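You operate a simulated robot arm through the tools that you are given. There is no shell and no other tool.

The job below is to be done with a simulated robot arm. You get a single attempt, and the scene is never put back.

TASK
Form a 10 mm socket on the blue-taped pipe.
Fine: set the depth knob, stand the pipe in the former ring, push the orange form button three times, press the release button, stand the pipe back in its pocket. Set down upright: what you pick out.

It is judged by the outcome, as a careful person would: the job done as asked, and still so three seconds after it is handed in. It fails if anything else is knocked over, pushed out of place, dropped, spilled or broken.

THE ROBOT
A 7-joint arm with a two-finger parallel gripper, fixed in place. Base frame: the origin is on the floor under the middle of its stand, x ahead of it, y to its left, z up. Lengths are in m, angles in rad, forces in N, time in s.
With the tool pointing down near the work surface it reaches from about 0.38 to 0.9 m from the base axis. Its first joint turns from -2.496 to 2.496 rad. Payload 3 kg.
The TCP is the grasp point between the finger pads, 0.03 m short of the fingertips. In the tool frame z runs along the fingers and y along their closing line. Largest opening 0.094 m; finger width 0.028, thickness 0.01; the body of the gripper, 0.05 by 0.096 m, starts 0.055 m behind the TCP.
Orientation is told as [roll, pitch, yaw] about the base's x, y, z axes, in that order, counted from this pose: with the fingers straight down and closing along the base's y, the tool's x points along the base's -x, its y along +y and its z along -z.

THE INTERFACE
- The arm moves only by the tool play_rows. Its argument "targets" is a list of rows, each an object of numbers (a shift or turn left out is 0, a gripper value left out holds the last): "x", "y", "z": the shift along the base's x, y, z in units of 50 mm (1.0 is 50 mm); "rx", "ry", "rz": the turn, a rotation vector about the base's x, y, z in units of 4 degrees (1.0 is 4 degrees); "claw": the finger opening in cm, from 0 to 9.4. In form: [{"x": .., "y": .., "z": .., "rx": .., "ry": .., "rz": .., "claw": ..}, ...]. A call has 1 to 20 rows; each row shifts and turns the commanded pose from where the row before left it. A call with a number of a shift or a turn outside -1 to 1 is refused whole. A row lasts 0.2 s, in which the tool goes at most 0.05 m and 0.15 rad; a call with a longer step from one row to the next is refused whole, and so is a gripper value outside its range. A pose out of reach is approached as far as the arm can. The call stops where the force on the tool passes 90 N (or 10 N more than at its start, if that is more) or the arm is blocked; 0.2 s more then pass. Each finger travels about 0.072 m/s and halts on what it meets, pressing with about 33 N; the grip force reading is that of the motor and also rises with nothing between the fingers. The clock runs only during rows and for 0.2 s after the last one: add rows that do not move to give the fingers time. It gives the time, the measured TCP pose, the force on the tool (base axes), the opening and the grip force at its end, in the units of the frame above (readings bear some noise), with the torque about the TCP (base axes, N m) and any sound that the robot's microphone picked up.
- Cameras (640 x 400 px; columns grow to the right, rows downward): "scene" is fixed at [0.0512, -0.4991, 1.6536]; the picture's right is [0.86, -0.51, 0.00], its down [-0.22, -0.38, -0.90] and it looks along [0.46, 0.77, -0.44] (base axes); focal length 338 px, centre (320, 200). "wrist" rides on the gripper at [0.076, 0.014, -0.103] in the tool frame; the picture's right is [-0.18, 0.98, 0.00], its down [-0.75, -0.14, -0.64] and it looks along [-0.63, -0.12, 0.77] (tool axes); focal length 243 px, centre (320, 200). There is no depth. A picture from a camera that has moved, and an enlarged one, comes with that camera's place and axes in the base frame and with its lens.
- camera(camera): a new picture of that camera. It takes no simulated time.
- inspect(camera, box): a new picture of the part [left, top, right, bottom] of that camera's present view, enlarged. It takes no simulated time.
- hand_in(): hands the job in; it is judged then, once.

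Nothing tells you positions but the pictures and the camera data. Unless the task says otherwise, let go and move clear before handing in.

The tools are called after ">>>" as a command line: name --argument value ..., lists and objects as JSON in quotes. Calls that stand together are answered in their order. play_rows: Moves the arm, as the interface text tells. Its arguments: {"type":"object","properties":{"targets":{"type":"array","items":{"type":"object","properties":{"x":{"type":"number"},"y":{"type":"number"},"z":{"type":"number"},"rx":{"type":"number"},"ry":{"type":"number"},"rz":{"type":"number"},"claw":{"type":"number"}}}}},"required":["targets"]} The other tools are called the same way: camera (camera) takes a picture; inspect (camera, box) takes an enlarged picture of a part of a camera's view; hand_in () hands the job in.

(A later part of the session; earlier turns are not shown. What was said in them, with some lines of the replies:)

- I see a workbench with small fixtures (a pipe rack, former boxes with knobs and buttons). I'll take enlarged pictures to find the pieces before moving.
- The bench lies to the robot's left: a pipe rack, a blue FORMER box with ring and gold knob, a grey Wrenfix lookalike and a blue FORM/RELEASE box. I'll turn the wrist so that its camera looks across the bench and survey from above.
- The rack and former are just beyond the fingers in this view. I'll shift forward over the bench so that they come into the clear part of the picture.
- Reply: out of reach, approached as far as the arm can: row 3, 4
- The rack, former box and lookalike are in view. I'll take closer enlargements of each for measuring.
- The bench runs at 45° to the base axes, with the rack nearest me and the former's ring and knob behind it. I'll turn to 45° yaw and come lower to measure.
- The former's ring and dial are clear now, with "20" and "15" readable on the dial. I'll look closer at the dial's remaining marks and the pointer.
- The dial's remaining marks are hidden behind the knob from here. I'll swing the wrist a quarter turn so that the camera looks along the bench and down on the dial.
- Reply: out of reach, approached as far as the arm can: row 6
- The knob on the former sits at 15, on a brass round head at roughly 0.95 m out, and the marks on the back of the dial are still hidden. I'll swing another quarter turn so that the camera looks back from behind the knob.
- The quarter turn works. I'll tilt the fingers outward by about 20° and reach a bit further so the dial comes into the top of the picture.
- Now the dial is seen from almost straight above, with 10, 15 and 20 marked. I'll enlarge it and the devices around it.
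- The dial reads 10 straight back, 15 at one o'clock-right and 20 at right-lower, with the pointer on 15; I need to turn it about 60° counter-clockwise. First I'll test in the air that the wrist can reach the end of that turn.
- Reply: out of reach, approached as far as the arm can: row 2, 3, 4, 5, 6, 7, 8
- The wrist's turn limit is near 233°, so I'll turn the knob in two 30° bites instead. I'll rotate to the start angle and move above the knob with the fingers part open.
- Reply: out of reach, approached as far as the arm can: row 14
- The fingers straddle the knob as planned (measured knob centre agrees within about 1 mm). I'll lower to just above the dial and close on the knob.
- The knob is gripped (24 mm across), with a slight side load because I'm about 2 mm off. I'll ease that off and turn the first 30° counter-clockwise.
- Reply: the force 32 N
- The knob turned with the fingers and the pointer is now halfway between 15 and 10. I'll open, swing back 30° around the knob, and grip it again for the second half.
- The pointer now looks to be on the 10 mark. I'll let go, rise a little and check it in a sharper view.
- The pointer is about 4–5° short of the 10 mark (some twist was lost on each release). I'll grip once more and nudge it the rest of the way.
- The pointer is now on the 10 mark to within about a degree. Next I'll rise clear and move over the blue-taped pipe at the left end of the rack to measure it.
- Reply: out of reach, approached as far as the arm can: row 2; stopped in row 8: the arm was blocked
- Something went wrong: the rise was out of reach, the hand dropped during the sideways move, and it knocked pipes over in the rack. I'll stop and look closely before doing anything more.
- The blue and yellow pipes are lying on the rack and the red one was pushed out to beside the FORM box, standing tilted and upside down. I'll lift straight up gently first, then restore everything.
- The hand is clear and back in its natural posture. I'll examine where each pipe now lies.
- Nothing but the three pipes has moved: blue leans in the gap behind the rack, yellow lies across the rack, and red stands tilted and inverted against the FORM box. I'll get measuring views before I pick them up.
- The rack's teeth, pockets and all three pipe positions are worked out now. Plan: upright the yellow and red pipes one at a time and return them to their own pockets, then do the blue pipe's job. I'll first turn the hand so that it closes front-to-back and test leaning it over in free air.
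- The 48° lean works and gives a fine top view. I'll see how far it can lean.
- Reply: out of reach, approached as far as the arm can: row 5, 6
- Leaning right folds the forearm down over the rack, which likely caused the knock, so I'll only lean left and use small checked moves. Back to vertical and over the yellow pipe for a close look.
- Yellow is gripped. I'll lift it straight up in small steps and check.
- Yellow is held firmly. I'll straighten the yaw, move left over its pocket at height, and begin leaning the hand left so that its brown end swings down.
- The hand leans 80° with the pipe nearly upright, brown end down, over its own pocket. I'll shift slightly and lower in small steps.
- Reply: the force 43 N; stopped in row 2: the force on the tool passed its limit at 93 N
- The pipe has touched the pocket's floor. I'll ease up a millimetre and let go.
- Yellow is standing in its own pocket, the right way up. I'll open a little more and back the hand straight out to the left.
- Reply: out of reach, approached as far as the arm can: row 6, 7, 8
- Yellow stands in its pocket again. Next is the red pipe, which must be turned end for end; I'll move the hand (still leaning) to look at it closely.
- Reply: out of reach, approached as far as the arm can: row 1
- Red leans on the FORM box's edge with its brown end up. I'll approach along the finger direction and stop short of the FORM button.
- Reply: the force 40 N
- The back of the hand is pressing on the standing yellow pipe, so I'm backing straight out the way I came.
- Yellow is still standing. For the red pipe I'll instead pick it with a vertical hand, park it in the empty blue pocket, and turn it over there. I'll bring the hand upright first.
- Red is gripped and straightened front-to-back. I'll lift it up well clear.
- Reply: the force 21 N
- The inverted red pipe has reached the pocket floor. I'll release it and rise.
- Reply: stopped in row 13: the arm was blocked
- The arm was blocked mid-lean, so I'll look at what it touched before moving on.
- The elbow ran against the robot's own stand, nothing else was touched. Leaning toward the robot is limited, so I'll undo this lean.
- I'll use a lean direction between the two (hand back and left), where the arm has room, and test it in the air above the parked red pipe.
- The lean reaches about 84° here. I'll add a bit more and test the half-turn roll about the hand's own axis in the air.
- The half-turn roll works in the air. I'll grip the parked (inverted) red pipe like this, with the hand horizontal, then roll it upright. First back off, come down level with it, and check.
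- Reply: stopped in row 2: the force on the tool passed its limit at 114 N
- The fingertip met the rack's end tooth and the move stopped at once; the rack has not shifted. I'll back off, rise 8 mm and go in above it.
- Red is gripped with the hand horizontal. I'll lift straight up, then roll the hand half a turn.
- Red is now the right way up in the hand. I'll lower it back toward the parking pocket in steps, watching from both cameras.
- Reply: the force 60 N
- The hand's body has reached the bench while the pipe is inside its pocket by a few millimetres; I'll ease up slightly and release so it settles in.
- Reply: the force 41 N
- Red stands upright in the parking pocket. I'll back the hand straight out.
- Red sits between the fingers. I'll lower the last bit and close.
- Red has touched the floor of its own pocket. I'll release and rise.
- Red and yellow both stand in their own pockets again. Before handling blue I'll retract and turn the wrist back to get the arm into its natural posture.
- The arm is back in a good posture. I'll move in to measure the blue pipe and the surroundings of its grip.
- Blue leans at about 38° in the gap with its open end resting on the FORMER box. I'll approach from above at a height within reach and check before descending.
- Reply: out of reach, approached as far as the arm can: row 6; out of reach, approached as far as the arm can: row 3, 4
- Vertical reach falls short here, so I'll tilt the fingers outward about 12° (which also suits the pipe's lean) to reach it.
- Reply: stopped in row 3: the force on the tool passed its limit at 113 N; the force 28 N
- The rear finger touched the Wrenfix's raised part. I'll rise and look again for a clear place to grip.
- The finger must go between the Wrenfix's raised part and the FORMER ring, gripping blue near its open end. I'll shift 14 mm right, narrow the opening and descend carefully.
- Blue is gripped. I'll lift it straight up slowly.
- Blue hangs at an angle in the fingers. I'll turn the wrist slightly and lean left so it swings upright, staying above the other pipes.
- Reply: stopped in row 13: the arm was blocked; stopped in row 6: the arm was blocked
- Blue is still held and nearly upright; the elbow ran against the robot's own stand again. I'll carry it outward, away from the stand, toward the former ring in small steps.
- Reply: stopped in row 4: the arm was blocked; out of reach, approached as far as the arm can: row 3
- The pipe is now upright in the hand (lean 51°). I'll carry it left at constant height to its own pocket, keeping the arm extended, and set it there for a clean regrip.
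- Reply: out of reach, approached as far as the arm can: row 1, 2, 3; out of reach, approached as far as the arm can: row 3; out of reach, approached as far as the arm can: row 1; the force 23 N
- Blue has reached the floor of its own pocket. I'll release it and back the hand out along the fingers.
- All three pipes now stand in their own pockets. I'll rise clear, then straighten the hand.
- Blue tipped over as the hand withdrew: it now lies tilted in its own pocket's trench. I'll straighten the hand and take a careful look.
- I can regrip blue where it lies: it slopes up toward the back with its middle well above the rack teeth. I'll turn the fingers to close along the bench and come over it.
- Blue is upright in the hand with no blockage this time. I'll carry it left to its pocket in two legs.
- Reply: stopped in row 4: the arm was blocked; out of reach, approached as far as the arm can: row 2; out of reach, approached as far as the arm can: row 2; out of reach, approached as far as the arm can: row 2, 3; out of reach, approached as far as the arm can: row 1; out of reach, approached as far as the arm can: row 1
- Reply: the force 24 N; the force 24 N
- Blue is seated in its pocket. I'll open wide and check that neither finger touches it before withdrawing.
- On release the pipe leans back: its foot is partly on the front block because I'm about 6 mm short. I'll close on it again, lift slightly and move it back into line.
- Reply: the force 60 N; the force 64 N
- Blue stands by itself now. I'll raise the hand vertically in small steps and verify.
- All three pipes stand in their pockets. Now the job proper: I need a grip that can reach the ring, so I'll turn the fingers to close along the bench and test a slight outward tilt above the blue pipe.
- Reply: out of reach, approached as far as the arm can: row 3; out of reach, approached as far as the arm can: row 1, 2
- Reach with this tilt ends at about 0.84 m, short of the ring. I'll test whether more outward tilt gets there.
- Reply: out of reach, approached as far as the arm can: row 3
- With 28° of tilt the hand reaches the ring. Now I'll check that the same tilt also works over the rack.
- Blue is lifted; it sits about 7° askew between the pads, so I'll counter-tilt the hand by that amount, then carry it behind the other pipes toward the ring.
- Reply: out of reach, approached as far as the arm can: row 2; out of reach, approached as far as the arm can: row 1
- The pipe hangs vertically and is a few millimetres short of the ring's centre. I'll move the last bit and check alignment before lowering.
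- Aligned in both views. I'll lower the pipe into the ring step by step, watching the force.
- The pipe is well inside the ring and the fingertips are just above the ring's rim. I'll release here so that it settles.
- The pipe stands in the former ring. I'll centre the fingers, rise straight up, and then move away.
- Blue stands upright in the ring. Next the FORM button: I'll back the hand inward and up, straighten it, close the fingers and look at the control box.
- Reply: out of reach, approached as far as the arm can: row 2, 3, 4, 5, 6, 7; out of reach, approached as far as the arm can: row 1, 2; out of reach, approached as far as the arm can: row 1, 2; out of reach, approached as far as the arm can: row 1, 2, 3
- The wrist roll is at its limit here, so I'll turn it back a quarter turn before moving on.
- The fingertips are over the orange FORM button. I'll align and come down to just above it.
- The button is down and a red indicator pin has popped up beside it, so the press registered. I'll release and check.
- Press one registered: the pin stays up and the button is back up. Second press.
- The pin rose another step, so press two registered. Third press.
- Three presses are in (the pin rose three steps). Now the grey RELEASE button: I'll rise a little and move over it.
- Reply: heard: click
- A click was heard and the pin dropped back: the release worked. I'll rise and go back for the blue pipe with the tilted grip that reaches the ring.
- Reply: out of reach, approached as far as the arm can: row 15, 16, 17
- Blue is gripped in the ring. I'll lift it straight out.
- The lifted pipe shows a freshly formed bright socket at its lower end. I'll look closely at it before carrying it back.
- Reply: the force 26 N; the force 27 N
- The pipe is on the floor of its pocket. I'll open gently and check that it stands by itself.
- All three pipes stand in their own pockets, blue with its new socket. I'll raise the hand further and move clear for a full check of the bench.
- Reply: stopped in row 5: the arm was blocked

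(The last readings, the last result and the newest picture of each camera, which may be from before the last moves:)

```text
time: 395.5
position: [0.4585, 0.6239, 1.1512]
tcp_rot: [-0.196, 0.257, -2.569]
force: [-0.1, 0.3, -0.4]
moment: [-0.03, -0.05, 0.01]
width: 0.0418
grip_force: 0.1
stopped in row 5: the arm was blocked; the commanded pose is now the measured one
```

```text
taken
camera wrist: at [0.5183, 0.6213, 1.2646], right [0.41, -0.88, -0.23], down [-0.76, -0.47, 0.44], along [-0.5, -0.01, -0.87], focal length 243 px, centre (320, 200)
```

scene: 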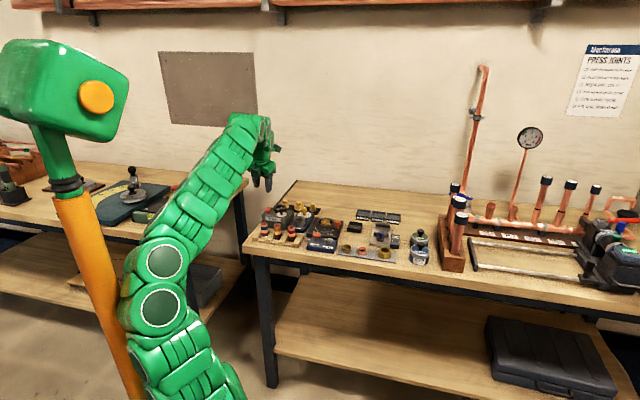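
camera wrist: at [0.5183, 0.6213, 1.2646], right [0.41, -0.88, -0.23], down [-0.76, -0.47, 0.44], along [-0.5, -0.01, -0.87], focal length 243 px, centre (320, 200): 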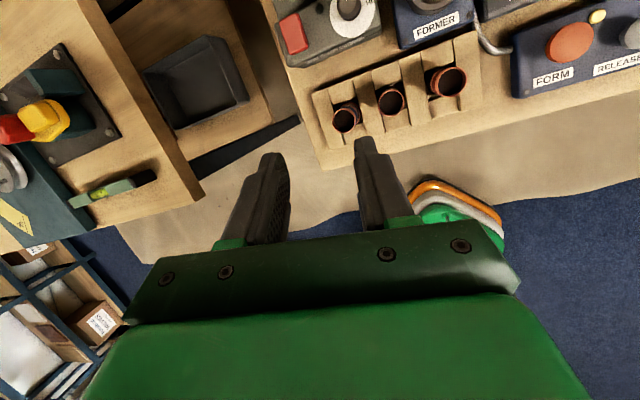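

The hand is now well clear and nothing was touched. I'll do a full inspection of the bench before handing in.

>>> inspect --camera "scene" --box '[245, 195, 341, 255]'

>>> inspect --camera "scene" --box '[240, 180, 440, 280]'

>>> inspect --camera "wrist" --box '[300, 40, 492, 160]'

```text
6.67 times, centred on (293, 225) of scene
camera zoom: at [0.0512, -0.4991, 1.6536], right [0.86, -0.51, 0.0], down [-0.22, -0.38, -0.9], along [0.46, 0.77, -0.44], focal length 2253 px, centre (500, 33)
```

zoom: 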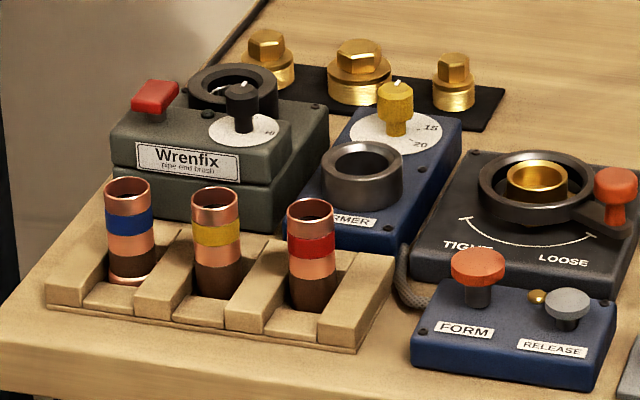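

```text
3.20 times, centred on (340, 230) of scene
camera zoom: at [0.0512, -0.4991, 1.6536], right [0.86, -0.51, 0.0], down [-0.22, -0.38, -0.9], along [0.46, 0.77, -0.44], focal length 1082 px, centre (256, 104)
```

zoom: 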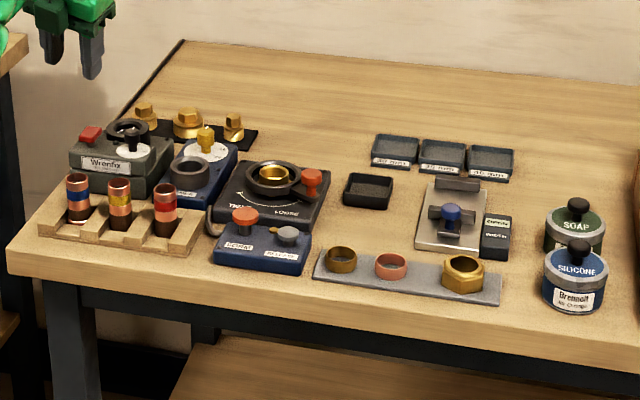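

```text
3.33 times, centred on (396, 100) of wrist
camera zoom: at [0.5183, 0.6213, 1.2646], right [0.41, -0.88, -0.23], down [-0.76, -0.47, 0.44], along [-0.5, -0.01, -0.87], focal length 809 px, centre (67, 533)
```

zoom: 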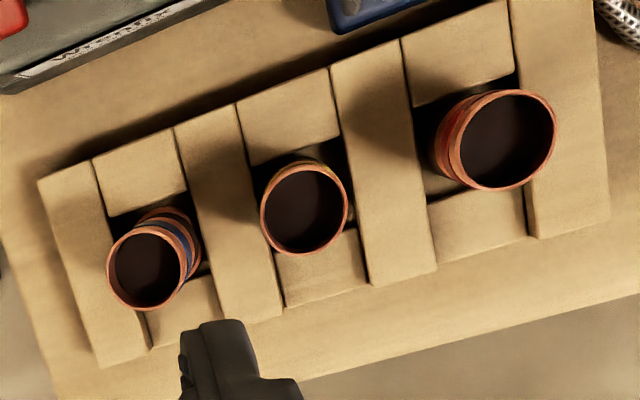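

Blue stands upright in its own pocket with its new socket, and the former's knob is still on 10. Yellow and red stand in their pockets the right way up, the other boxes and tools look where they were, and the hand is clear. I did knock the pipes over mid-job and put them back before forming the socket. I'm handing the job in now.

>>> hand_in

```text
The job is handed in.
```

The blue-taped pipe now has a socket on its lower end and stands upright back in its own pocket. I haven't been told yet how it was judged.

**What was done:**
1. I turned the former's depth knob from 15 to 10; the pointer was within about a degree of the mark.
2. I stood the pipe in the former ring and pushed the orange FORM button three times. The red pin beside it rose one step each time.
3. I pressed RELEASE. It clicked and the pin dropped back.
4. I set the pipe back in its pocket and moved the hand clear.

I set the depth by the dial; I did not measure the finished socket.

**What went wrong:**
- **Pipes knocked over:** After setting the knob, the arm hit the rack during a sideways move. All three pipes went over, and the red one ended up upside down beside the FORM box.
- **Recovery:** I set all three upright in their own pockets before forming the socket. Blue tipped once more as I let go of it, and I set it up again.
- **Hard contacts:** One fingertip hit the rack's end tooth and later the Wrenfix box, each at over 110 N. The back of the hand also pressed on the yellow pipe at about 40 N. I saw no shift in any of them.

In my last check the yellow and red pipes were upright and the right way round in their pockets. The boxes and tools I could see looked where they started. If knocking things over counts even when they are put back, this run fails on that point.
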